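You operate a simulated robot arm through the tools that you are given. There is no shell and no other tool. Be economical: measure what you need, move in short steps, check, and stop when the job is done.

The job below is to be done with a simulated robot arm. You get a single attempt, and the scene is never put back.

TASK
Leave the driver set for beech: clutch by the card, switch to IN, battery boxed.
Fine: shut the battery box.

It is judged by the outcome, as a careful person would: the job done as asked, and still so three seconds after it is handed in. It fails if anything else is knocked over, pushed out of place, dropped, spilled or broken.

THE ROBOT
A 6-joint arm with a two-finger parallel gripper, fixed in place. Base frame: the origin is at the foot of the arm, x ahead of it, y to its left, z up; the work surface is at about z = 883. Units: mm, degrees, N and s.
With the tool pointing down near the work surface it reaches from about 240 to 660 mm from the base axis. Its first joint turns from -66.0 to 66.0 degrees. Payload 2.9 kg.
The TCP is the grasp point between the finger pads, 30 mm short of the fingertips. In the tool frame z runs along the fingers and y along their closing line. Largest opening 110 mm; finger width 20, thickness 10; the body of the gripper, 48 by 112 mm, starts 55 mm behind the TCP.
Orientation is told as [roll, pitch, yaw] about the base's x, y, z axes, in that order, counted from this pose: with the fingers straight down and closing along the base's y, the tool's x points along the base's -x, its y along +y and its z along -z.

THE INTERFACE
- The arm moves only by the tool jog_arm. Its argument "motion" is a list of rows, each a list of 7 numbers: the shift along the base's x, y, z in units of 100 mm (1.0 is 100 mm), then the turn, a rotation vector about the base's x, y, z in units of 120 degrees (1.0 is 120 degrees), then the finger opening in mm, from 0 to 110. In form: [[tx, ty, tz, rx, ry, rz, grip], ...]. A call has 1 to 10 rows; each row is the pose to reach, as a shift and turn from the pose commanded when the call began. A call with a number of a shift or a turn outside -1 to 1 is refused whole. A row lasts 0.2 s, in which the tool goes at most 50 mm and 8.6 degrees; a call with a longer step from one row to the next is refused whole, and so is a gripper value outside its range. A pose out of reach is approached as far as the arm can. The call stops where the force on the tool passes 40 N (or 10 N more than at its start, if that is more) or the arm is blocked; 0.2 s more then pass. Each finger travels about 108 mm/s and halts on what it meets, pressing with about 37 N; the grip force reading is that of the motor and also rises with nothing between the fingers. The clock runs only during rows and for 0.2 s after the last one: add rows that repeat a pose to give the fingers time. The reply holds the time, the measured pose of the TCP, the force on the tool along the base axes, the opening and the grip force, in the units named above and with some noise, with the torque about the TCP (base axes, N m) and any sound that the robot's microphone picked up.
- Cameras (640 x 400 px; columns grow to the right, rows downward): "scene" is fixed at [95.3, 449.4, 1390.5]; the picture's right is [-0.55, -0.84, 0.00], its down [-0.42, 0.27, -0.87] and it looks along [0.73, -0.47, -0.50] (base axes); focal length 324 px, centre (320, 200). "wrist" rides on the gripper at [72, 17, -103] in the tool frame; the picture's right is [-0.23, 0.97, 0.00], its down [-0.76, -0.18, -0.62] and it looks along [-0.61, -0.14, 0.78] (tool axes); focal length 222 px, centre (320, 200). There is no depth. A picture from a camera that has moved, and an enlarged one, comes with that camera's place and axes in the base frame and with its lens.
- capture(camera): a new picture of that camera. It takes no simulated time.
- close_up(camera, box): a new picture of the part [left, top, right, bottom] of that camera's present view, enlarged. It takes no simulated time.
- hand_in(): hands the job in; it is judged then, once.

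Work in short steps. Places have to be worked out from the pictures, the camera data and where the tool is seen: move nearer, look again, correct. Check each grasp and each placing, and mend what went wrong. You have 120 turns and 84 pictures in all, those below and enlarged ones among them. Open the gripper and draw the arm clear of the work before you hand the job in, unless the task says otherwise; then end with one line.

The tools are called after "Call:" by a JSON object that holds its "op" and its "data". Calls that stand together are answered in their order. jog_arm: Moves the arm, as the interface text tells. Its arguments: {"type":"object","properties":{"motion":{"type":"array","items":{"type":"array","items":{"type":"number"}}}},"required":["motion"]} The other tools are called the same way: capture (camera) takes a picture; close_up (camera, box) takes an enlarged picture of a part of a camera's view; hand_in () hands the job in.

At the start:

```text
t: 0.0
ee_pos: [382.2, 125.5, 1191.7]
orientation: [-0.1, 0.0, 0.0]
wrist_force: [0.1, -0.5, 0.0]
wrist_torque: [0.01, 0.01, 0.01]
width: 110.0
finger_force: 0.1
```

scene: 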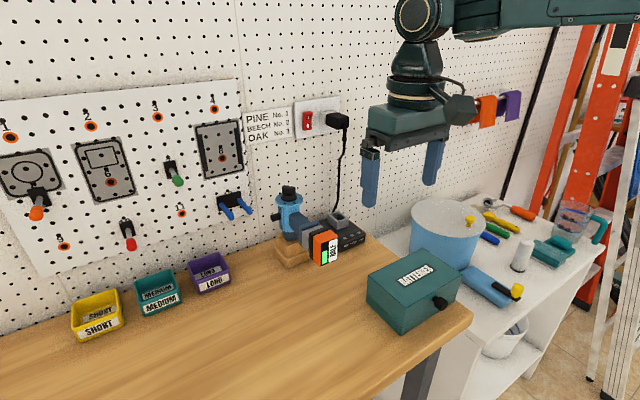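
wrist: 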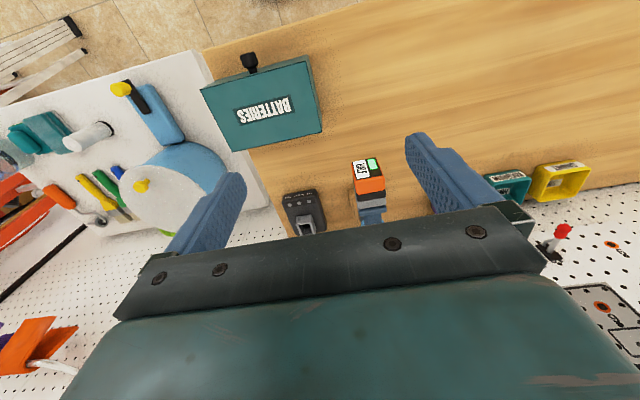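

I start by looking closely at the driver, the card, and the battery box.

Call:
{"op": "close_up", "data": {"camera": "scene", "box": [240, 90, 400, 190]}}

Call:
{"op": "close_up", "data": {"camera": "scene", "box": [260, 175, 380, 275]}}

Call:
{"op": "close_up", "data": {"camera": "scene", "box": [350, 230, 480, 340]}}

Call:
{"op": "close_up", "data": {"camera": "wrist", "box": [190, 40, 450, 240]}}

```text
4.00 times, centred on (320, 140) of scene
camera zoom: at [95.3, 449.4, 1390.5], right [-0.55, -0.84, 0.0], down [-0.42, 0.27, -0.87], along [0.73, -0.47, -0.5], focal length 1294 px, centre (320, 440)
```

zoom: 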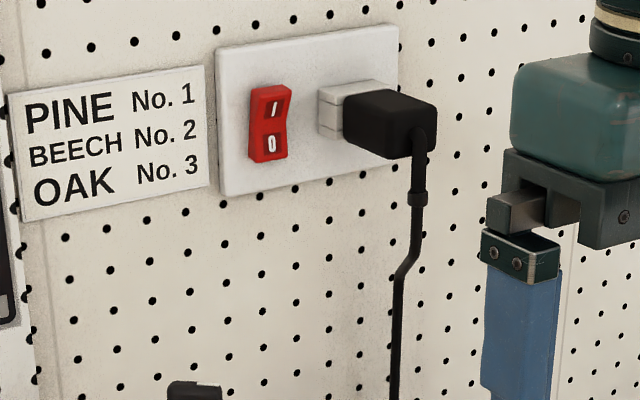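

```text
4.00 times, centred on (320, 225) of scene
camera zoom: at [95.3, 449.4, 1390.5], right [-0.55, -0.84, 0.0], down [-0.42, 0.27, -0.87], along [0.73, -0.47, -0.5], focal length 1294 px, centre (320, 100)
```

zoom: 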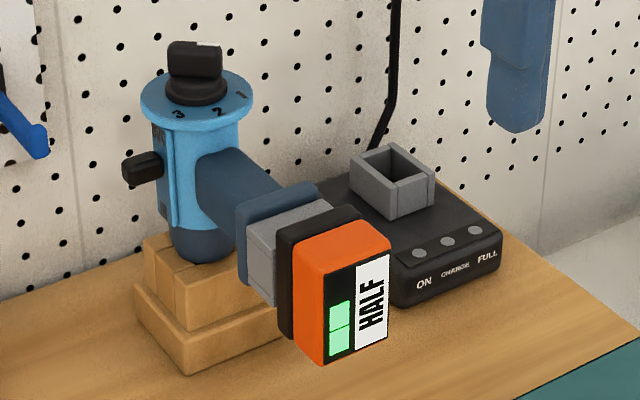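

```text
3.64 times, centred on (415, 285) of scene
camera zoom: at [95.3, 449.4, 1390.5], right [-0.55, -0.84, 0.0], down [-0.42, 0.27, -0.87], along [0.73, -0.47, -0.5], focal length 1177 px, centre (-26, -109)
```

zoom: 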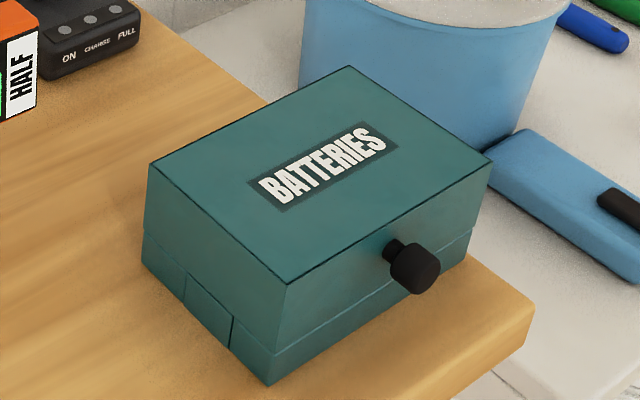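

```text
2.00 times, centred on (320, 140) of wrist
camera zoom: at [308.7, 140.4, 1295.9], right [0.23, 0.97, 0.0], down [0.76, -0.18, 0.62], along [0.61, -0.14, -0.78], focal length 444 px, centre (320, 320)
```

zoom: 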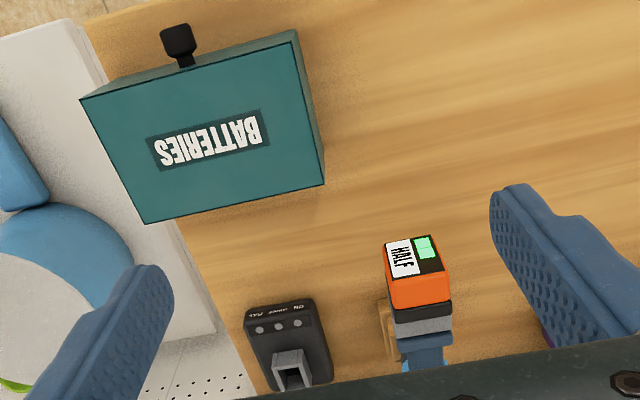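

The driver's dial appears to be near (650,172,1045), the battery face near (504,172,1007), and the box at x 339–434, y -32–118, top z≈957. I'll move forward at height to see the driver's dial and switch with the wrist camera.

Call:
{"op": "jog_arm", "data": {"motion": [[0.4, 0.1, 0.1, 0, 0, 0, 110], [0.8, 0.2, 0.2, 0, 0, 0, 110], [1.0, 0.3, 0.2, 0, 0, 0, 110]]}}

Call:
{"op": "jog_arm", "data": {"motion": [[0.4, 0.1, 0, 0, 0, 0, 110], [0.7, 0.2, 0, 0, 0, 0, 110]]}}

Call:
{"op": "capture", "data": {"camera": "wrist"}}

```text
t: 0.8
ee_pos: [481.9, 155.2, 1211.1]
orientation: [0.0, 0.0, -0.1]
wrist_force: [0.9, 0.3, 0.6]
wrist_torque: [0.02, -0.02, 0.01]
width: 109.9
finger_force: 0.0
```

```text
t: 1.4
ee_pos: [550.9, 174.0, 1210.2]
orientation: [0.0, -0.1, 0.0]
wrist_force: [-0.4, -0.3, 0.1]
wrist_torque: [0.0, 0.01, 0.04]
width: 110.5
finger_force: 0.0
```

```text
77 pictures are left
camera wrist: at [478.1, 191.5, 1314.6], right [0.23, 0.97, 0.0], down [0.76, -0.18, 0.62], along [0.61, -0.14, -0.78], focal length 222 px, centre (320, 200)
```

wrist: 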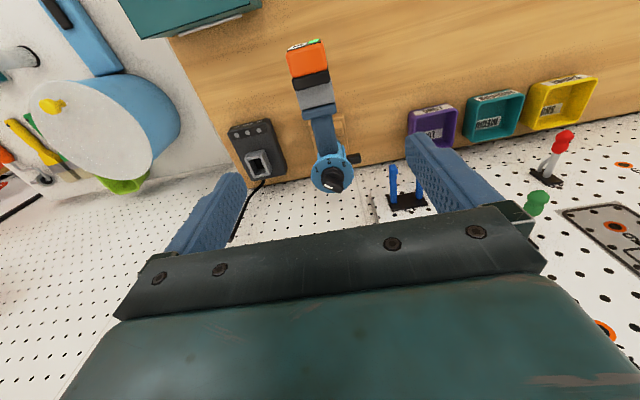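

Call:
{"op": "close_up", "data": {"camera": "wrist", "box": [280, 130, 376, 190]}}

Call:
{"op": "close_up", "data": {"camera": "wrist", "box": [250, 20, 410, 120]}}

Call:
{"op": "close_up", "data": {"camera": "scene", "box": [264, 180, 328, 220]}}

```text
6.67 times, centred on (328, 160) of wrist
camera zoom: at [478.1, 191.5, 1314.6], right [0.23, 0.97, 0.0], down [0.76, -0.18, 0.62], along [0.61, -0.14, -0.78], focal length 1481 px, centre (267, 467)
```

zoom: 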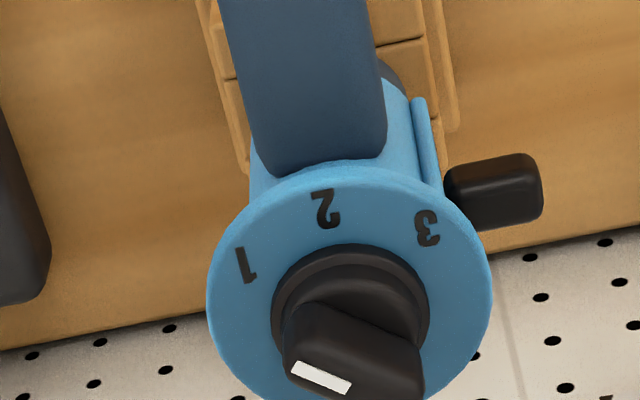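

```text
4.00 times, centred on (330, 70) of wrist
camera zoom: at [478.1, 191.5, 1314.6], right [0.23, 0.97, 0.0], down [0.76, -0.18, 0.62], along [0.61, -0.14, -0.78], focal length 888 px, centre (280, 720)
```

zoom: 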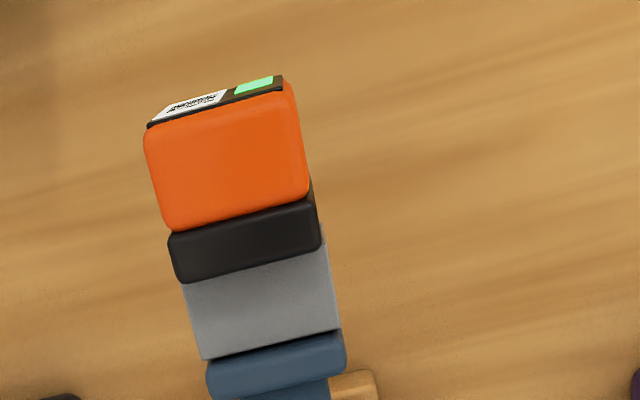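

```text
10.00 times, centred on (296, 200) of scene
camera zoom: at [95.2, 449.3, 1390.5], right [-0.55, -0.84, 0.0], down [-0.42, 0.27, -0.87], along [0.73, -0.47, -0.5], focal length 3236 px, centre (560, 200)
```

zoom: 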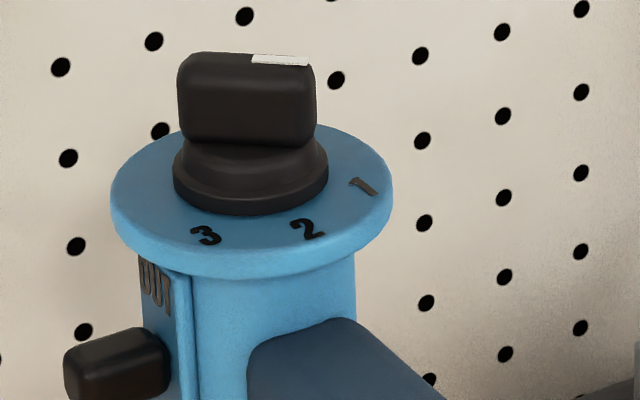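

The pointer is at 1; beech needs 2, a turn of about -55° about z. The slide switch nub is on the +y side beneath an "OUT" label; I look at it more closely.

Call:
{"op": "close_up", "data": {"camera": "scene", "box": [262, 200, 310, 230]}}

```text
13.33 times, centred on (286, 215) of scene
camera zoom: at [95.2, 449.3, 1390.5], right [-0.55, -0.84, 0.0], down [-0.42, 0.27, -0.87], along [0.73, -0.47, -0.5], focal length 4314 px, centre (773, 0)
```

zoom: 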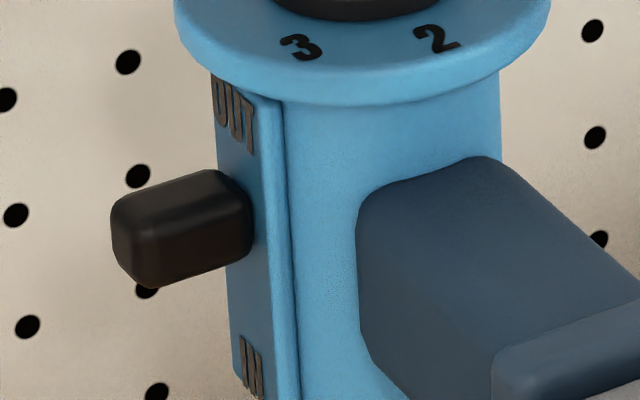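

Switch is a vertical slide: OUT on top, IN below. First I move over the clutch knob, turning yaw to +55° so the fingers straddle the bar.

Call:
{"op": "jog_arm", "data": {"motion": [[0.2, 0, 0, 0, 0, 0.07, 90], [0.4, 0, 0, 0, 0, 0.14, 70], [0.6, 0, -0.1, 0, 0, 0.21, 60], [0.8, -0.01, -0.3, 0, 0, 0.28, 50], [0.95, -0.02, -0.5, 0, 0, 0.35, 50], [1.0, -0.03, -0.7, 0, 0, 0.42, 50], [1.0, -0.03, -0.8, 0, 0, 0.458, 50], [1.0, -0.03, -0.9, 0, 0, 0.458, 50]]}}

Call:
{"op": "capture", "data": {"camera": "wrist"}}

Call:
{"op": "capture", "data": {"camera": "scene"}}

```text
t: 3.2
ee_pos: [612.9, 169.8, 1108.2]
orientation: [0.0, -0.1, 55.1]
wrist_force: [-0.5, 0.5, 0.1]
wrist_torque: [-0.04, -0.07, 0.03]
width: 49.8
finger_force: 0.0
out of reach, approached as far as the arm can: row 1, 2, 3, 4, 5, 6, 7, 8
```

```text
72 pictures are left
camera wrist: at [556.0, 120.3, 1212.4], right [-0.67, 0.74, 0.0], down [0.58, 0.52, 0.62], along [0.46, 0.42, -0.78], focal length 222 px, centre (320, 200)
```

wrist: 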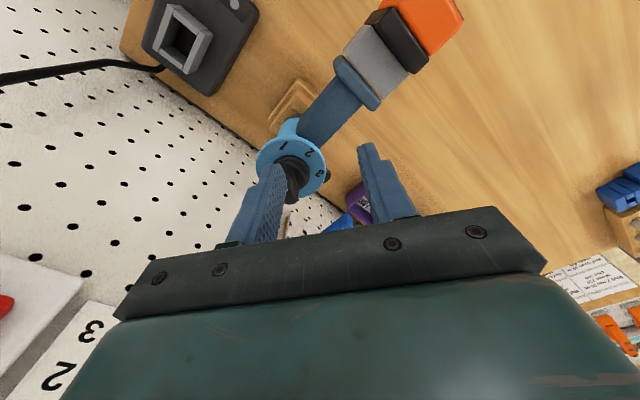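

```text
71 pictures are left
```

scene: 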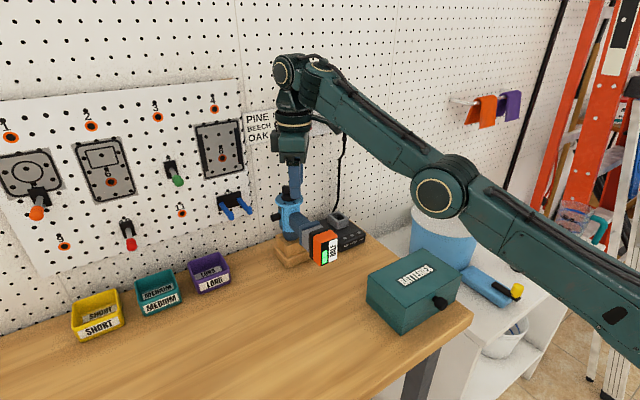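

Reach ends at radius ~636 with the tool straight down, so I'll lean the fingers outward 25° in the plane of the knob bar. First back off while tilting and read where it ends up.

Call:
{"op": "jog_arm", "data": {"motion": [[-0.2, 0, 0.1, 0.057, -0.04, 0, 50], [-0.3, 0, 0.2, 0.114, -0.08, 0, 50], [-0.3, 0, 0.2, 0.171, -0.12, 0, 50]]}}

```text
t: 4.0
ee_pos: [611.6, 177.6, 1141.4]
orientation: [-0.2, -25.0, 55.8]
wrist_force: [-0.2, -0.1, -0.5]
wrist_torque: [0.02, -0.02, -0.02]
width: 50.1
finger_force: 0.1
out of reach, approached as far as the arm can: row 1, 2, 3
```

Call:
{"op": "jog_arm", "data": {"motion": [[0.0, 0, 0, 0, 0, 0, 50], [0.1, 0, -0.1, 0, 0, 0, 50], [0.15, 0, -0.2, 0, 0, 0, 50]]}}

Call:
{"op": "capture", "data": {"camera": "scene"}}

```text
t: 4.8
ee_pos: [618.2, 174.8, 1126.5]
orientation: [0.1, -25.1, 55.0]
wrist_force: [0.1, -0.5, 0.4]
wrist_torque: [0.01, 0.04, -0.03]
width: 50.1
finger_force: 0.1
out of reach, approached as far as the arm can: row 2, 3
```

```text
70 pictures are left
```

scene: 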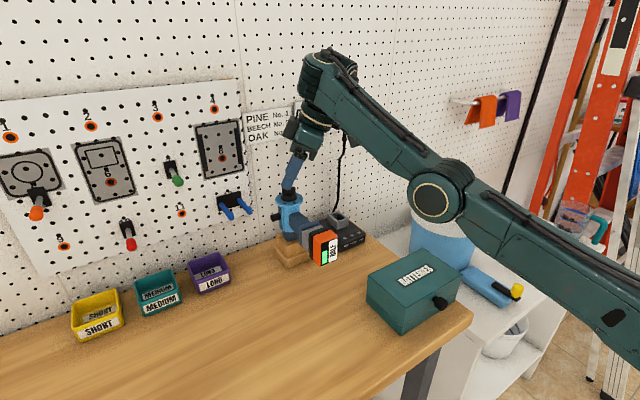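

The reach limit seems tied to the yawed wrist. Since closing the parallel fingers at yaw 0 would itself square the bar along x (pointing to 2), I rotate back to yaw 0 keeping the lean and test the reach.

Call:
{"op": "jog_arm", "data": {"motion": [[0, 0, 0, 0, 0, -0.07, 50], [0, 0, 0, 0, 0, -0.14, 50], [0, 0, 0, 0, 0, -0.21, 50], [0, 0, 0, 0, 0, -0.28, 50], [0, 0, 0, 0, 0, -0.35, 50], [0, 0, 0, 0, 0, -0.42, 50], [0, 0, 0, 0, 0, -0.458, 50], [0.1, 0, 0, 0, 0, -0.458, 50], [0.2, 0, 0, 0, 0, -0.458, 50]]}}

```text
t: 6.8
ee_pos: [641.1, 175.1, 1125.4]
orientation: [0.1, -25.0, -0.2]
wrist_force: [0.4, -0.7, -0.6]
wrist_torque: [-0.01, 0.0, -0.01]
width: 50.3
finger_force: 0.0
out of reach, approached as far as the arm can: row 1, 2, 3, 4, 5, 6, 7, 8
```

Now it reaches freely. I check how the knob lies between the fingers.

Call:
{"op": "capture", "data": {"camera": "wrist"}}

Call:
{"op": "close_up", "data": {"camera": "scene", "box": [250, 130, 346, 190]}}

```text
69 pictures are left
camera wrist: at [529.5, 191.3, 1188.7], right [0.21, 0.97, 0.1], down [0.43, -0.18, 0.89], along [0.88, -0.14, -0.45], focal length 222 px, centre (320, 200)
```

wrist: 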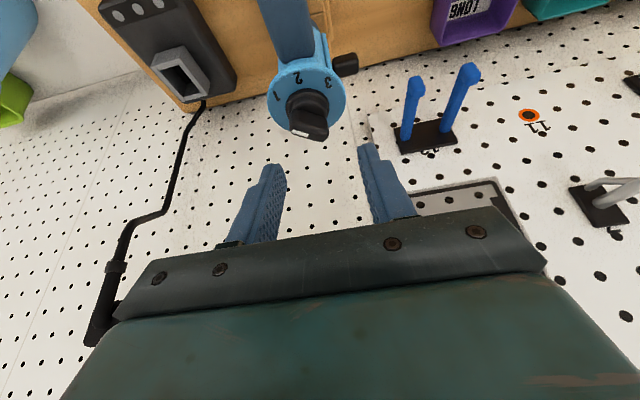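

```text
6.67 times, centred on (298, 160) of scene
camera zoom: at [95.2, 449.4, 1390.5], right [-0.55, -0.84, 0.0], down [-0.42, 0.27, -0.87], along [0.73, -0.47, -0.5], focal length 2157 px, centre (467, 467)
```

zoom: 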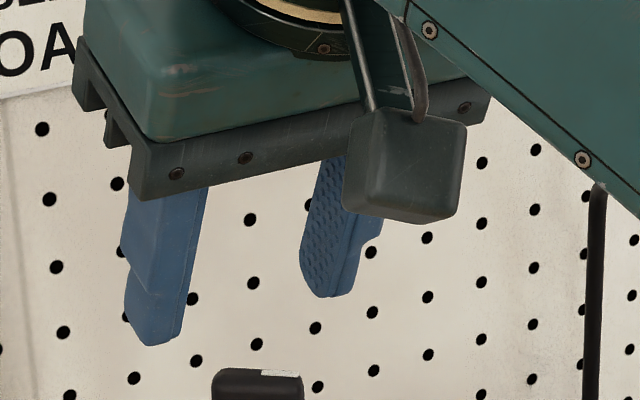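

Knob axis is around (647,171), top z≈1069. I descend so the pads straddle the bar, fingers still open.

Call:
{"op": "jog_arm", "data": {"motion": [[0, -0.02, -0.15, 0, 0, 0, 50], [-0.02, -0.04, -0.3, 0, 0, 0, 50], [-0.02, -0.04, -0.4, 0, 0, 0, 50], [-0.02, -0.04, -0.47, 0, 0, 0, 50]]}}

Call:
{"op": "close_up", "data": {"camera": "scene", "box": [250, 160, 346, 220]}}

Call:
{"op": "close_up", "data": {"camera": "wrist", "box": [220, 100, 428, 230]}}

```text
t: 7.8
ee_pos: [637.6, 179.1, 1108.1]
orientation: [-0.8, -23.6, 0.0]
wrist_force: [-0.2, 0.3, -0.2]
wrist_torque: [0.01, -0.02, 0.02]
width: 50.1
finger_force: 0.1
out of reach, approached as far as the arm can: row 1, 2, 3, 4
```

```text
6.67 times, centred on (298, 190) of scene
camera zoom: at [95.3, 449.4, 1390.5], right [-0.55, -0.84, 0.0], down [-0.42, 0.27, -0.87], along [0.73, -0.47, -0.5], focal length 2157 px, centre (467, 267)
```

zoom: 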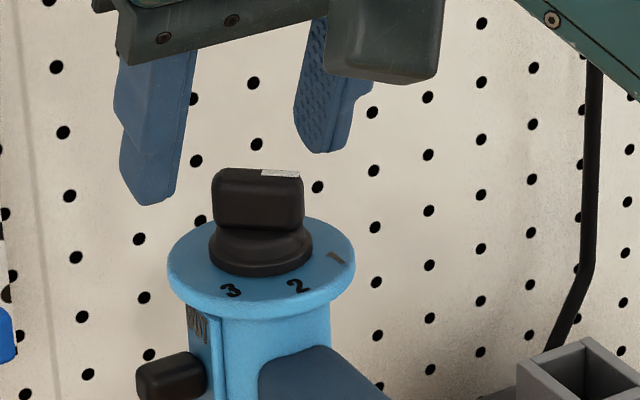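

```text
3.08 times, centred on (324, 165) of wrist
camera zoom: at [529.2, 197.2, 1173.4], right [0.21, 0.97, 0.08], down [0.45, -0.17, 0.88], along [0.87, -0.15, -0.47], focal length 684 px, centre (308, 308)
```

zoom: 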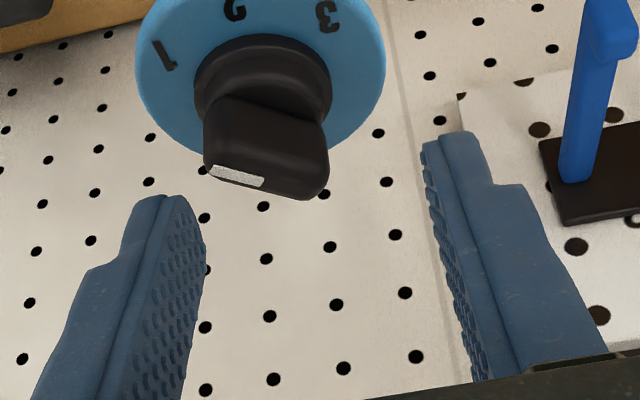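

The motion is stalling short of the target, not from contact. I check the arm's configuration—the elbow may have dipped past straight.

Call:
{"op": "capture", "data": {"camera": "scene"}}

```text
65 pictures are left
```

scene: 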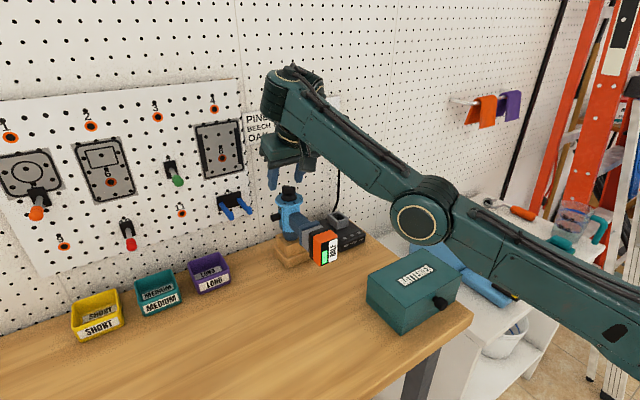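

The elbow is hanging below the shoulder–wrist line (flipped at full stretch). I back out upward through full stretch to bring it back to elbow-up.

Call:
{"op": "jog_arm", "data": {"motion": [[0, 0, 0.3, 0, 0.04, 0, 50], [-0.2, 0, 0.6, 0, 0.08, 0, 50], [-0.4, 0, 0.9, 0, 0.12, 0, 50], [-0.6, 0, 1.0, 0, 0.16, 0, 50], [-0.85, 0, 1.0, 0, 0.2, 0, 50]]}}

Call:
{"op": "capture", "data": {"camera": "scene"}}

```text
t: 9.0
ee_pos: [551.8, 178.7, 1207.7]
orientation: [-0.2, -1.0, -0.1]
wrist_force: [-0.8, 0.4, -0.8]
wrist_torque: [-0.01, 0.03, 0.02]
width: 50.1
finger_force: 0.1
out of reach, approached as far as the arm can: row 2, 3
```

```text
64 pictures are left
```

scene: 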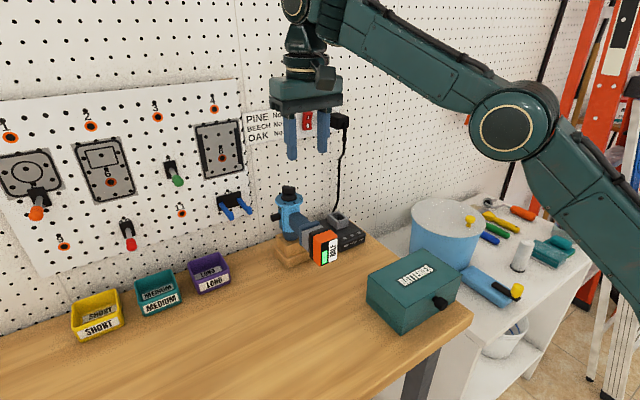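

Elbow is up again. Now tilt first here (which pulls the wrist in), then descend and extend, staying well inside reach.

Call:
{"op": "jog_arm", "data": {"motion": [[-0.1, 0, 0, 0, -0.05, 0, 50], [-0.1, 0, -0.1, 0, -0.1, 0, 50], [0, -0.02, -0.3, 0, -0.15, 0, 50], [0.2, -0.04, -0.55, 0, -0.2, 0, 50], [0.4, -0.06, -0.75, 0, -0.2, 0, 50], [0.65, -0.08, -0.85, 0, -0.2, 0, 50], [0.87, -0.08, -0.95, 0, -0.2, 0, 50]]}}

Call:
{"op": "capture", "data": {"camera": "wrist"}}

```text
t: 10.6
ee_pos: [626.5, 166.0, 1139.2]
orientation: [-0.1, -23.5, 0.0]
wrist_force: [-0.2, 0.4, 0.4]
wrist_torque: [0.02, 0.01, 0.02]
width: 50.3
finger_force: 0.0
out of reach, approached as far as the arm can: row 1, 2, 3, 4, 5, 6, 7
```

```text
63 pictures are left
camera wrist: at [518.8, 183.9, 1206.3], right [0.21, 0.97, 0.09], down [0.45, -0.18, 0.88], along [0.87, -0.14, -0.47], focal length 222 px, centre (320, 200)
```

wrist: 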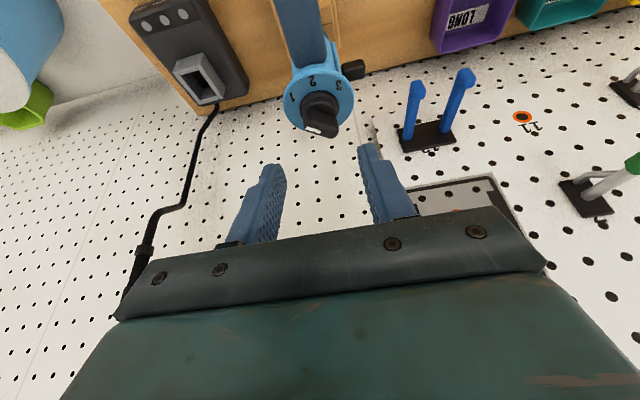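

Call:
{"op": "capture", "data": {"camera": "scene"}}

```text
62 pictures are left
```

scene: 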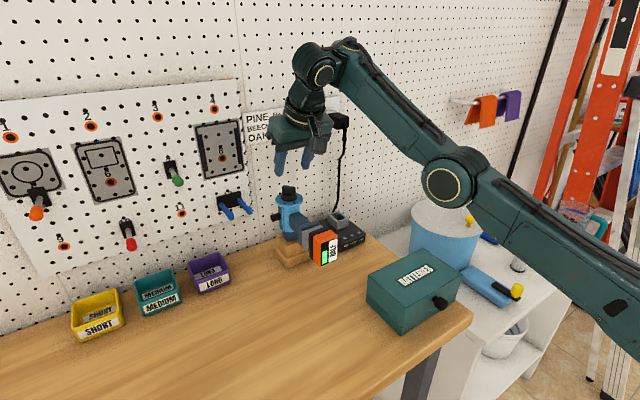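

It dipped again, so I return to the reachable pose and then retract well back, tool down, to be unambiguously elbow-up before tilting.

Call:
{"op": "jog_arm", "data": {"motion": [[0, 0, 0.2, 0, 0.05, 0, 50], [-0.2, 0.05, 0.5, 0, 0.1, 0, 50], [-0.5, 0.1, 0.68, 0, 0.15, 0, 50], [-0.75, 0.1, 0.68, 0, 0.195, 0, 50], [-1.0, 0.1, 0.6, 0, 0.195, 0, 50]]}}

Call:
{"op": "jog_arm", "data": {"motion": [[-0.3, 0, 0, 0, 0, 0, 50], [-0.6, 0, 0, 0, 0, 0, 50], [-1.0, 0, 0, 0, 0, 0, 50]]}}

Call:
{"op": "capture", "data": {"camera": "scene"}}

```text
t: 11.8
ee_pos: [525.2, 177.1, 1199.7]
orientation: [0.0, -1.6, -0.1]
wrist_force: [-0.3, -0.4, 0.1]
wrist_torque: [0.01, 0.0, -0.02]
width: 50.2
finger_force: 0.0
```

```text
t: 12.6
ee_pos: [430.0, 177.7, 1205.0]
orientation: [-0.1, -1.5, -0.8]
wrist_force: [-1.9, 1.1, -0.2]
wrist_torque: [0.02, -0.1, 0.03]
width: 49.8
finger_force: 0.0
out of reach, approached as far as the arm can: row 3
```

```text
61 pictures are left
```

scene: 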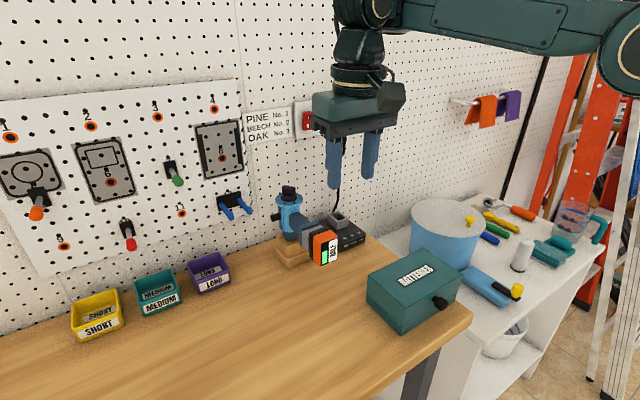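

Elbow clearly up. The "out of reach" may also come from joints not keeping pace, so I go slower: tilt here in small steps with a hold at the end.

Call:
{"op": "jog_arm", "data": {"motion": [[0, 0, 0, 0, 0, 0, 50], [0, 0, 0, 0, -0.04, 0, 50], [0, 0, 0, 0, -0.08, 0, 50], [0, 0, 0, 0, -0.12, 0, 50], [0, 0, 0, 0, -0.16, 0, 50], [0, 0, 0, 0, -0.195, 0, 50], [0, 0, 0, 0, -0.195, 0, 50]]}}

```text
t: 14.2
ee_pos: [480.1, 221.9, 1302.9]
orientation: [-0.1, -25.0, 0.0]
wrist_force: [-0.7, -0.6, 0.1]
wrist_torque: [0.0, 0.01, -0.01]
width: 50.3
finger_force: 0.1
out of reach, approached as far as the arm can: row 2, 3, 4, 5, 6, 7
```

Tilting outward is limited by the wrist joint, which forces the arm into odd postures, so I'll keep the tool straight down. Plan: yaw 90° with fingers spread, so the outer finger sits ~50 mm beyond the TCP and can push the knob's pointer end and later the slide. First undo the tilt.

Call:
{"op": "jog_arm", "data": {"motion": [[0, 0, -0.1, 0, 0.05, 0, 50], [0, -0.1, -0.3, 0, 0.1, 0, 50], [-0.1, -0.2, -0.5, 0, 0.15, 0, 50], [-0.2, -0.3, -0.7, 0, 0.208, 0, 50], [-0.3, -0.4, -0.9, 0, 0.208, 0, 60], [-0.3, -0.5, -1.0, 0, 0.208, 0, 80], [-0.3, -0.5, -1.0, 0, 0.208, 0, 100]]}}

Call:
{"op": "jog_arm", "data": {"motion": [[0, 0, 0, 0, 0, 0.07, 100], [0, 0, 0, 0, 0, 0.14, 100], [0, 0, 0, 0, 0, 0.21, 100], [0, 0, 0, 0, 0, 0.28, 100], [0, 0, 0, 0, 0, 0.35, 100], [0, 0, 0, 0, 0, 0.42, 100], [0, 0, 0, 0, 0, 0.49, 100], [0, 0, 0, 0, 0, 0.56, 100], [0, 0, 0, 0, 0, 0.63, 100], [0, 0, 0, 0, 0, 0.7, 100]]}}

```text
t: 15.8
ee_pos: [449.6, 168.1, 1202.8]
orientation: [0.0, -0.1, 0.0]
wrist_force: [0.2, 0.0, 0.0]
wrist_torque: [0.03, 0.0, 0.01]
width: 99.9
finger_force: 0.0
```

```text
t: 18.0
ee_pos: [449.8, 168.6, 1204.0]
orientation: [0.0, -0.1, 84.2]
wrist_force: [-0.6, 0.4, 0.4]
wrist_torque: [-0.03, -0.04, -0.03]
width: 99.8
finger_force: 0.0
```

Yaw works. Now descend and move forward to place the outer finger at the -y side of the knob pointer (finger x ≈ 627–637, y ≈ 135), first staying above it.

Call:
{"op": "jog_arm", "data": {"motion": [[0.1, -0.1, -0.2, 0, 0, 0.048, 100], [0.3, -0.25, -0.5, 0, 0, 0.048, 100], [0.6, -0.35, -0.75, 0, 0, 0.048, 100], [0.9, -0.38, -0.85, 0, 0, 0.048, 100], [1.0, -0.38, -0.85, 0, 0, 0.048, 100]]}}

Call:
{"op": "jog_arm", "data": {"motion": [[0.15, 0, 0, 0, 0, 0, 100], [0.275, 0, 0, 0, 0, 0, 100], [0.275, 0, 0, 0, 0, 0, 100]]}}

Call:
{"op": "close_up", "data": {"camera": "scene", "box": [240, 120, 400, 220]}}

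Call:
{"op": "capture", "data": {"camera": "wrist"}}

```text
t: 19.2
ee_pos: [549.3, 130.8, 1119.6]
orientation: [0.1, -0.1, 89.8]
wrist_force: [0.3, 0.4, 0.0]
wrist_torque: [-0.02, -0.02, -0.01]
width: 100.0
finger_force: 0.0
```

```text
t: 20.0
ee_pos: [577.4, 129.9, 1118.6]
orientation: [0.0, -0.1, 89.7]
wrist_force: [0.0, -0.3, -0.7]
wrist_torque: [0.0, 0.0, 0.0]
width: 100.1
finger_force: 0.1
```

```text
4.00 times, centred on (320, 170) of scene
camera zoom: at [95.3, 449.4, 1390.5], right [-0.55, -0.84, 0.0], down [-0.42, 0.27, -0.87], along [0.73, -0.47, -0.5], focal length 1294 px, centre (320, 320)
```

zoom: 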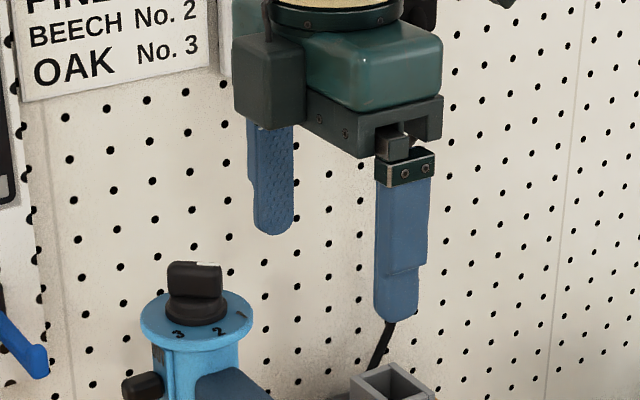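

```text
59 pictures are left
camera wrist: at [559.7, 57.1, 1223.2], right [-0.97, 0.23, 0.0], down [0.18, 0.76, 0.62], along [0.14, 0.61, -0.78], focal length 222 px, centre (320, 200)
```

wrist: 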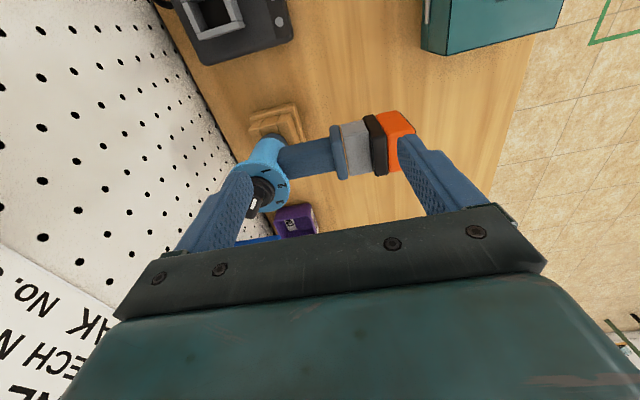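

Outer finger confirmed where expected, knob axis ≈(646,171). Pushing from the -y side would jam on the bar's end; instead I'll push the far half's face from the -x/+y side toward +x, then -y. Position the finger at y≈192, x face ≈635 and lower.

Call:
{"op": "jog_arm", "data": {"motion": [[-0.05, 0.2, 0, 0, 0, 0, 110], [-0.07, 0.4, 0, 0, 0, 0, 110], [-0.07, 0.62, 0, 0, 0, 0, 110], [-0.07, 0.62, -0.15, 0, 0, 0, 110], [-0.07, 0.62, -0.28, 0, 0, 0, 110], [-0.07, 0.62, -0.36, 0, 0, 0, 110], [-0.07, 0.62, -0.36, 0, 0, 0, 110]]}}

Call:
{"op": "close_up", "data": {"camera": "scene", "box": [264, 170, 328, 210]}}

Call:
{"op": "close_up", "data": {"camera": "wrist", "box": [160, 90, 320, 190]}}

```text
t: 21.6
ee_pos: [570.5, 193.4, 1083.0]
orientation: [0.1, -0.1, 89.7]
wrist_force: [0.3, -0.2, 0.0]
wrist_torque: [-0.01, 0.01, -0.01]
width: 109.9
finger_force: 0.1
```

```text
10.00 times, centred on (296, 190) of scene
camera zoom: at [95.3, 449.4, 1390.5], right [-0.55, -0.84, 0.0], down [-0.42, 0.27, -0.87], along [0.73, -0.47, -0.5], focal length 3236 px, centre (560, 300)
```

zoom: 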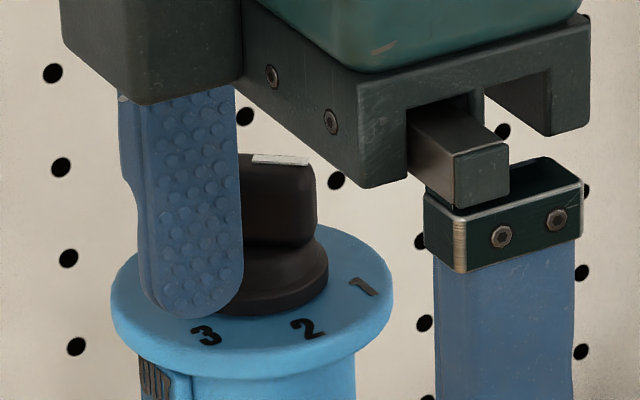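

```text
4.00 times, centred on (240, 140) of wrist
camera zoom: at [553.0, 120.6, 1187.6], right [-0.97, 0.23, 0.0], down [0.18, 0.76, 0.62], along [0.14, 0.61, -0.78], focal length 888 px, centre (640, 440)
```

zoom: 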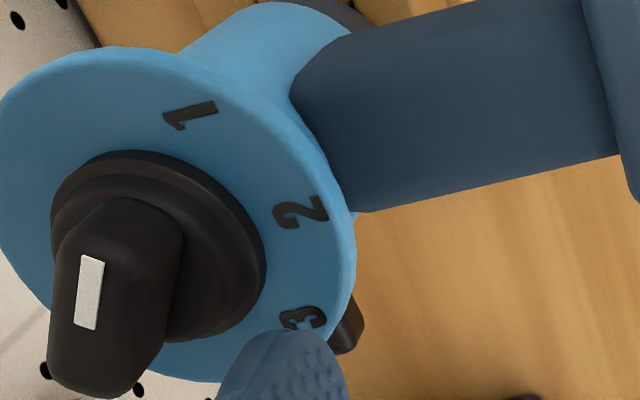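

Finger is placed right beside the knob's far half, clear of it. Push +x in small steps.

Call:
{"op": "jog_arm", "data": {"motion": [[0.06, 0, 0, 0, 0, 0, 110], [0.1, 0, 0, 0, 0, 0, 110], [0.14, 0, 0, 0, 0, 0, 110], [0.18, 0, 0, 0, 0, 0, 110], [0.22, 0, 0, 0, 0, 0, 110], [0.25, 0, 0, 0, 0, 0, 110]]}}

Call:
{"op": "close_up", "data": {"camera": "scene", "box": [264, 170, 328, 210]}}

Call:
{"op": "close_up", "data": {"camera": "wrist", "box": [160, 90, 320, 190]}}

```text
t: 23.0
ee_pos: [596.6, 195.9, 1083.5]
orientation: [-0.2, 0.0, 90.1]
wrist_force: [3.3, 24.6, -0.2]
wrist_torque: [0.68, -0.41, 1.34]
width: 110.1
finger_force: 0.1
```

```text
10.00 times, centred on (296, 190) of scene
camera zoom: at [95.3, 450.1, 1390.2], right [-0.55, -0.84, 0.0], down [-0.42, 0.27, -0.87], along [0.73, -0.47, -0.5], focal length 3236 px, centre (560, 300)
```

zoom: 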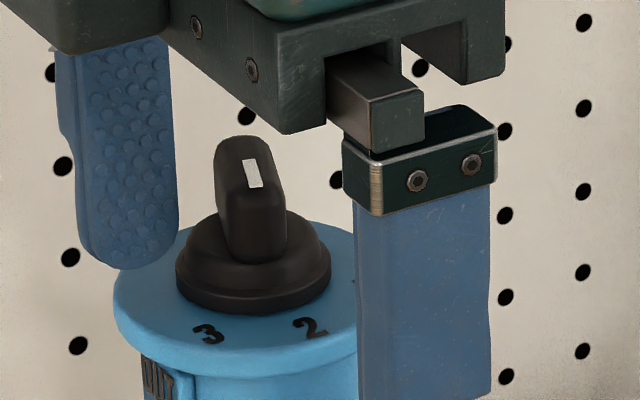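

```text
4.00 times, centred on (240, 140) of wrist
camera zoom: at [578.3, 122.9, 1187.7], right [-0.97, 0.23, 0.0], down [0.17, 0.76, 0.62], along [0.14, 0.61, -0.78], focal length 888 px, centre (640, 440)
```

zoom: 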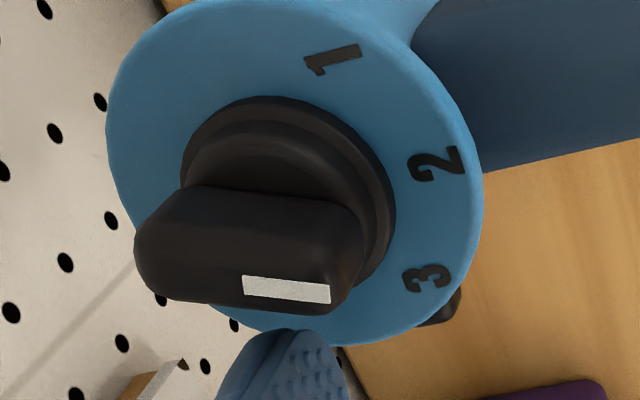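

The knob has turned and now appears slightly past 2, while the finger tip feels a 25 N side load. I draw the finger away in +y and look at where the knob settles.

Call:
{"op": "jog_arm", "data": {"motion": [[0.25, 0.05, 0, 0, 0, 0, 110], [0.2, 0.1, 0.05, 0, 0, 0, 110], [0, 0.15, 0.2, 0, 0, 0, 110], [-0.2, 0.15, 0.4, 0, 0, 0, 110]]}}

Call:
{"op": "close_up", "data": {"camera": "scene", "box": [264, 170, 328, 210]}}

Call:
{"op": "close_up", "data": {"camera": "wrist", "box": [160, 90, 320, 190]}}

```text
t: 23.4
ee_pos: [604.1, 194.0, 1075.9]
orientation: [1.8, 0.5, 89.9]
wrist_force: [-0.6, 2.0, 1.2]
wrist_torque: [0.05, -0.12, 0.1]
width: 109.9
finger_force: 0.0
out of reach, approached as far as the arm can: row 1
stopped in row 1: the force on the tool passed its limit (the readings are from after the stop); the commanded pose is now the measured one
```

```text
10.00 times, centred on (296, 190) of scene
camera zoom: at [95.3, 449.3, 1390.5], right [-0.55, -0.84, 0.0], down [-0.42, 0.27, -0.87], along [0.73, -0.47, -0.5], focal length 3236 px, centre (560, 300)
```

zoom: 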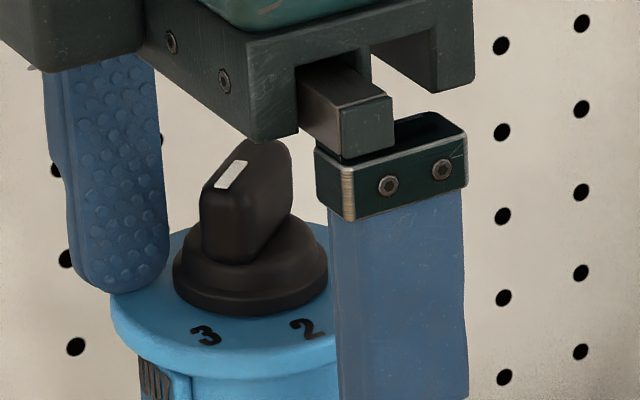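

```text
4.00 times, centred on (240, 140) of wrist
camera zoom: at [590.0, 122.6, 1181.2], right [-0.97, 0.23, 0.03], down [0.2, 0.77, 0.61], along [0.12, 0.6, -0.79], focal length 888 px, centre (640, 440)
```

zoom: 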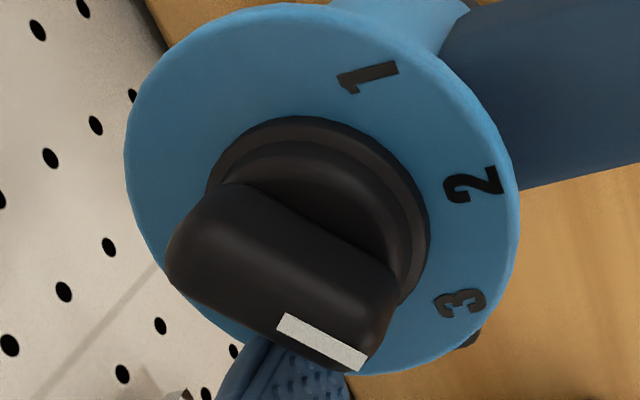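

I mis-set that call (shifts were counted from the new pose), and the knob went further, toward 3. I lift straight up with care and re-measure.

Call:
{"op": "jog_arm", "data": {"motion": [[0, 0, 0.1, 0, 0, 0, 110], [-0.05, 0, 0.25, -0.015, -0.004, 0, 110], [-0.15, -0.0, 0.4, -0.015, -0.004, 0, 110]]}}

Call:
{"op": "close_up", "data": {"camera": "scene", "box": [264, 170, 328, 210]}}

Call:
{"op": "close_up", "data": {"camera": "wrist", "box": [160, 90, 320, 190]}}

```text
t: 24.1
ee_pos: [589.2, 195.4, 1116.5]
orientation: [1.4, 2.3, 89.8]
wrist_force: [0.8, 0.2, 0.7]
wrist_torque: [0.04, -0.04, 0.06]
width: 109.9
finger_force: 0.0
```

```text
10.00 times, centred on (296, 190) of scene
camera zoom: at [95.3, 449.3, 1390.5], right [-0.55, -0.84, 0.0], down [-0.42, 0.27, -0.87], along [0.73, -0.47, -0.5], focal length 3236 px, centre (560, 300)
```

zoom: 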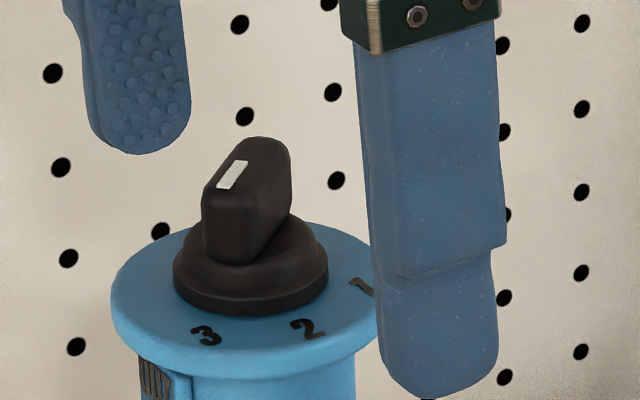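

```text
4.00 times, centred on (240, 140) of wrist
camera zoom: at [574.1, 126.7, 1223.3], right [-0.97, 0.23, 0.01], down [0.19, 0.79, 0.59], along [0.12, 0.57, -0.81], focal length 888 px, centre (640, 440)
```

zoom: 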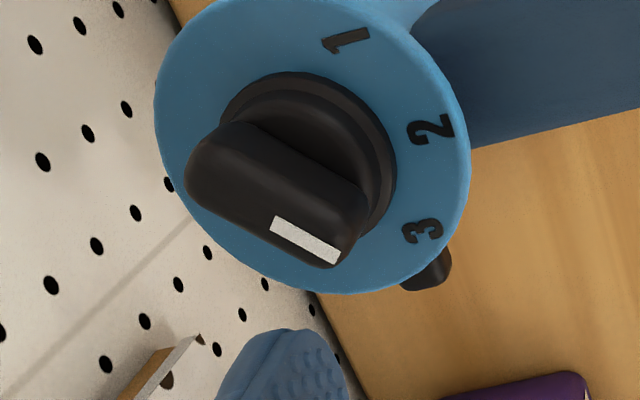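

Pointer is now ~46° past 2 toward 3. I'll mirror the push: finger on the -y side, tips higher (z≈1060) to clear the knob's skirt, first positioning clear of the bar and squaring the tool.

Call:
{"op": "jog_arm", "data": {"motion": [[-0.1, -0.2, 0, 0.019, -0.0117, 0, 110], [-0.16, -0.45, 0, 0.019, -0.0117, 0, 110], [-0.16, -0.45, -0.15, 0.019, -0.0117, 0, 110], [-0.16, -0.45, -0.265, 0.019, -0.0117, 0, 110], [-0.16, -0.45, -0.265, 0.019, -0.0117, 0, 110]]}}

Call:
{"op": "jog_arm", "data": {"motion": [[0.04, 0, 0, 0, 0, 0, 110], [0.08, 0, 0, 0, 0, 0, 110], [0.12, 0, 0, 0, 0, 0, 110], [0.16, 0, 0, 0, 0, 0, 110], [0.16, 0, 0, 0, 0, 0, 110]]}}

Call:
{"op": "close_up", "data": {"camera": "scene", "box": [264, 170, 328, 210]}}

Call:
{"op": "close_up", "data": {"camera": "wrist", "box": [160, 100, 320, 200]}}

```text
t: 25.4
ee_pos: [573.9, 150.4, 1088.9]
orientation: [-0.1, 0.0, 89.9]
wrist_force: [0.0, -0.1, 0.7]
wrist_torque: [-0.03, -0.02, 0.0]
width: 110.1
finger_force: 0.0
```

```text
t: 26.6
ee_pos: [589.4, 148.8, 1089.8]
orientation: [0.0, 0.0, 89.9]
wrist_force: [0.1, -0.2, 0.0]
wrist_torque: [-0.02, -0.01, -0.02]
width: 109.9
finger_force: 0.0
```

```text
10.00 times, centred on (296, 190) of scene
camera zoom: at [95.3, 449.3, 1390.5], right [-0.55, -0.84, 0.0], down [-0.42, 0.27, -0.87], along [0.73, -0.47, -0.5], focal length 3236 px, centre (560, 300)
```

zoom: 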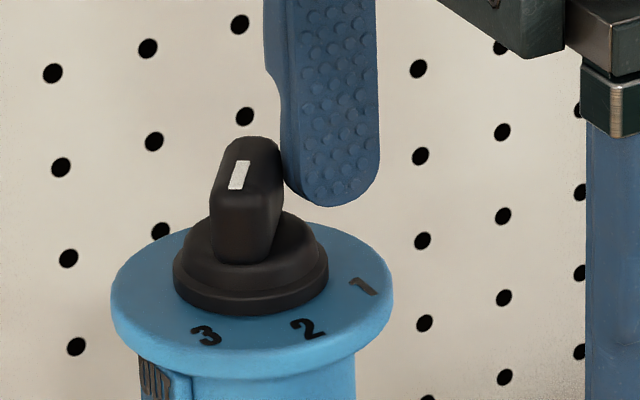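

```text
4.00 times, centred on (240, 150) of wrist
camera zoom: at [571.8, 76.7, 1192.9], right [-0.97, 0.23, 0.0], down [0.18, 0.76, 0.62], along [0.14, 0.61, -0.78], focal length 888 px, centre (640, 400)
```

zoom: 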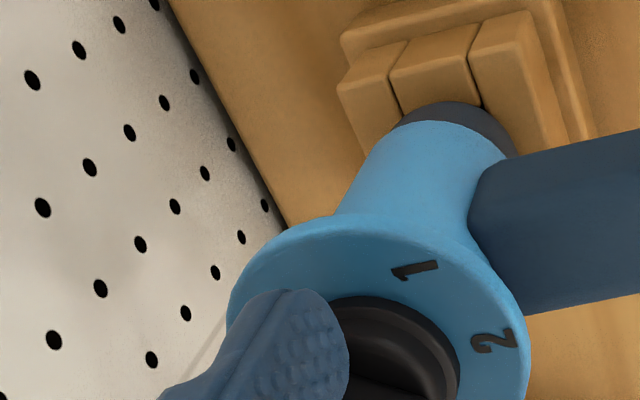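

The bar is following the finger without force. Continue with +x and a little +y toward flush.

Call:
{"op": "jog_arm", "data": {"motion": [[0.03, 0, 0, 0, 0, 0, 110], [0.06, 0.0, 0, 0, 0, 0, 110], [0.06, 0.02, 0, 0, 0, 0, 110], [0.06, 0.02, 0, 0, 0, 0, 110]]}}

Call:
{"op": "close_up", "data": {"camera": "scene", "box": [264, 170, 328, 210]}}

```text
t: 27.6
ee_pos: [596.2, 150.7, 1088.2]
orientation: [-0.1, 0.0, 89.8]
wrist_force: [1.5, -1.6, -1.0]
wrist_torque: [-0.05, -0.01, -0.13]
width: 109.8
finger_force: 0.1
```

```text
10.00 times, centred on (296, 190) of scene
camera zoom: at [95.3, 449.3, 1390.5], right [-0.55, -0.84, 0.0], down [-0.42, 0.27, -0.87], along [0.73, -0.47, -0.5], focal length 3236 px, centre (560, 300)
```

zoom: 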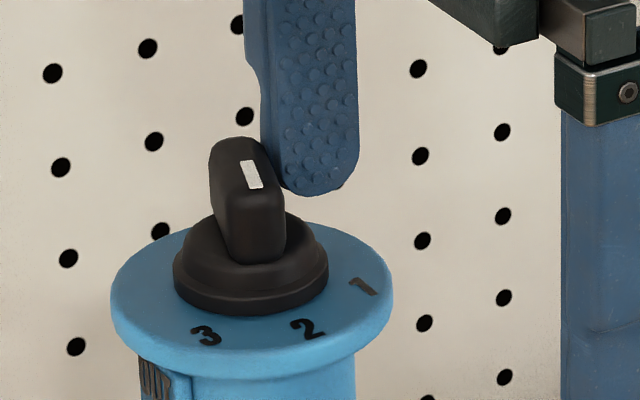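

About 20° remains. Now push +y 4 mm with the finger's flat side.

Call:
{"op": "jog_arm", "data": {"motion": [[0.0, 0.02, 0, 0, 0, 0, 110], [0.0, 0.04, 0, 0, 0, 0, 110], [0.0, 0.04, 0, 0, 0, 0, 110]]}}

Call:
{"op": "close_up", "data": {"camera": "scene", "box": [264, 170, 328, 210]}}

```text
t: 28.4
ee_pos: [595.6, 153.8, 1090.0]
orientation: [0.0, 0.0, 89.7]
wrist_force: [2.5, -10.1, 0.1]
wrist_torque: [-0.23, -0.09, -0.58]
width: 109.9
finger_force: 0.1
```

```text
10.00 times, centred on (296, 190) of scene
camera zoom: at [95.4, 449.0, 1390.6], right [-0.55, -0.84, 0.0], down [-0.42, 0.27, -0.87], along [0.73, -0.47, -0.5], focal length 3236 px, centre (560, 300)
```

zoom: 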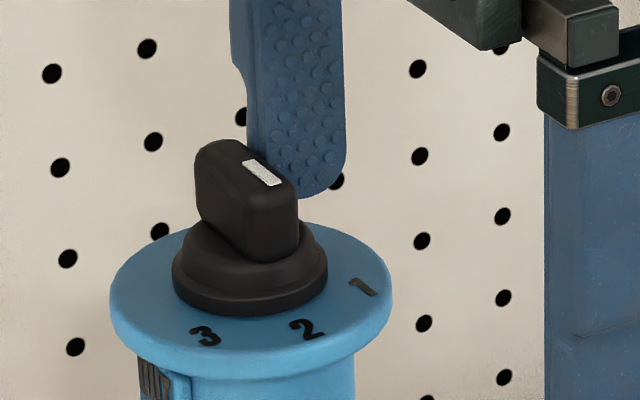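

The pointer now aims nearly at 2. Draw the finger back (-y), lift, and verify with the wrist camera.

Call:
{"op": "jog_arm", "data": {"motion": [[0.0, -0.04, 0, 0, 0, 0, 110], [0.0, -0.1, 0.1, 0, 0, 0, 110], [-0.05, -0.1, 0.3, 0, 0, 0, 110], [-0.15, 0.1, 0.35, 0, 0, 0, 110], [-0.15, 0.35, 0.35, 0, 0, 0, 110]]}}

Call:
{"op": "close_up", "data": {"camera": "wrist", "box": [160, 90, 320, 190]}}

Call:
{"op": "close_up", "data": {"camera": "scene", "box": [264, 180, 328, 220]}}

```text
t: 29.6
ee_pos: [580.0, 189.5, 1124.3]
orientation: [0.0, -0.1, 89.8]
wrist_force: [0.1, -0.6, -1.1]
wrist_torque: [-0.04, -0.02, -0.01]
width: 110.1
finger_force: 0.0
```

```text
4.00 times, centred on (240, 140) of wrist
camera zoom: at [562.1, 117.0, 1228.2], right [-0.97, 0.23, 0.0], down [0.18, 0.76, 0.62], along [0.14, 0.61, -0.78], focal length 888 px, centre (640, 440)
```

zoom: 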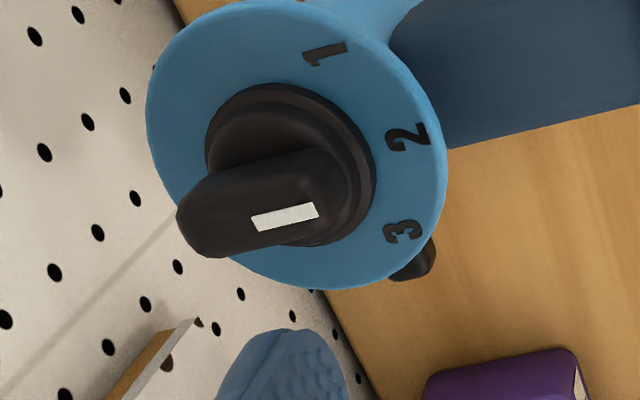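

```text
10.00 times, centred on (296, 200) of scene
camera zoom: at [95.3, 449.3, 1390.5], right [-0.55, -0.84, 0.0], down [-0.42, 0.27, -0.87], along [0.73, -0.47, -0.5], focal length 3236 px, centre (560, 200)
```

zoom: 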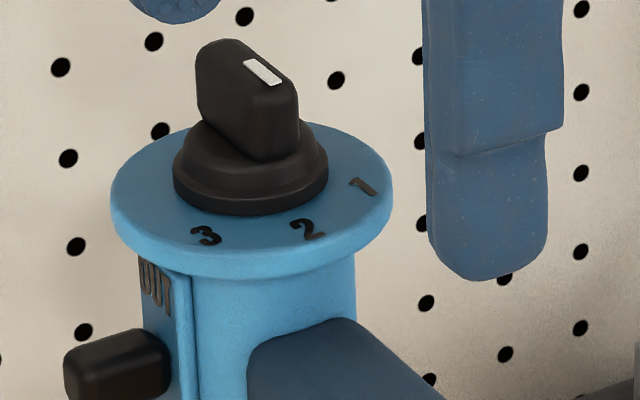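

Verified: the pointer bears on 2 (both at the same bearing from the axis). Next the slide: nub at about (650, 196–216, 1003). I bring the outer finger above its outer part (x≈650, y≈215).

Call:
{"op": "jog_arm", "data": {"motion": [[-0.1, 0.15, 0, 0, 0, 0, 110], [-0.15, 0.26, -0.15, 0, 0, 0, 110], [-0.1, 0.26, -0.35, 0, 0, 0, 110], [0.0, 0.26, -0.5, 0, 0, 0, 110], [0.1, 0.26, -0.6, 0, 0, 0, 110], [0.1, 0.26, -0.7, 0, 0, 0, 110], [0.1, 0.26, -0.7, 0, 0, 0, 110]]}}

Call:
{"op": "close_up", "data": {"camera": "scene", "box": [248, 180, 328, 230]}}

```text
t: 31.1
ee_pos: [592.0, 215.0, 1053.7]
orientation: [0.0, 0.0, 89.8]
wrist_force: [0.0, -0.8, -1.0]
wrist_torque: [0.03, 0.01, -0.02]
width: 110.1
finger_force: 0.0
```

```text
8.00 times, centred on (288, 205) of scene
camera zoom: at [95.3, 449.4, 1390.5], right [-0.55, -0.84, 0.0], down [-0.42, 0.27, -0.87], along [0.73, -0.47, -0.5], focal length 2588 px, centre (576, 160)
```

zoom: 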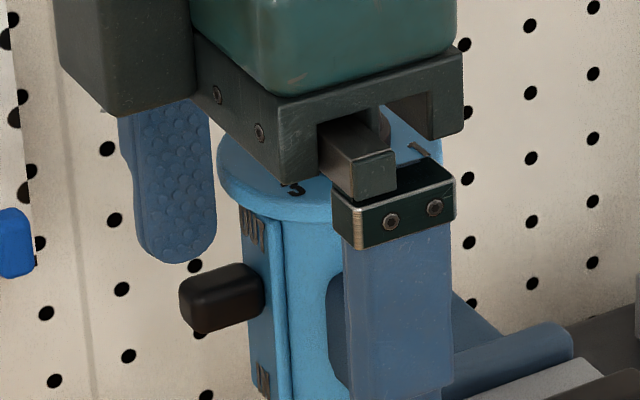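

Finger tip sits just above the outer part of the nub, clear of the dial rim. Press down in small steps until it meets its stop.

Call:
{"op": "jog_arm", "data": {"motion": [[0, -0.01, -0.04, 0, 0, 0, 110], [0, -0.01, -0.08, 0, 0, 0, 110], [0, -0.01, -0.12, 0, 0, 0, 110], [0, -0.01, -0.15, 0, 0, 0, 110], [0, -0.01, -0.18, 0, 0, 0, 110]]}}

Call:
{"op": "close_up", "data": {"camera": "scene", "box": [248, 180, 328, 230]}}

```text
t: 32.4
ee_pos: [591.8, 215.0, 1035.5]
orientation: [-0.1, 0.0, 89.8]
wrist_force: [0.4, -0.3, 0.6]
wrist_torque: [0.02, -0.01, -0.02]
width: 110.1
finger_force: 0.1
```

```text
8.00 times, centred on (288, 205) of scene
camera zoom: at [95.3, 449.3, 1390.5], right [-0.55, -0.84, 0.0], down [-0.42, 0.27, -0.87], along [0.73, -0.47, -0.5], focal length 2588 px, centre (576, 160)
```

zoom: 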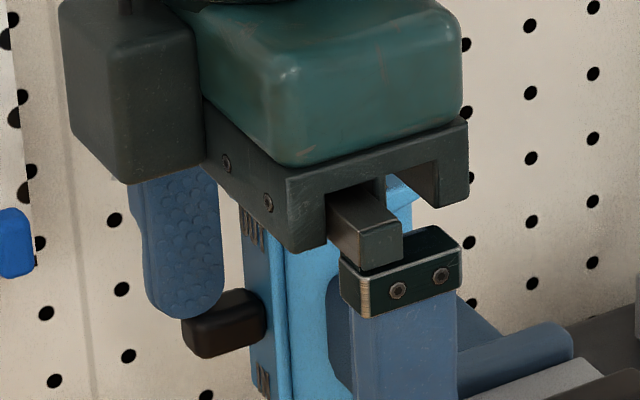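

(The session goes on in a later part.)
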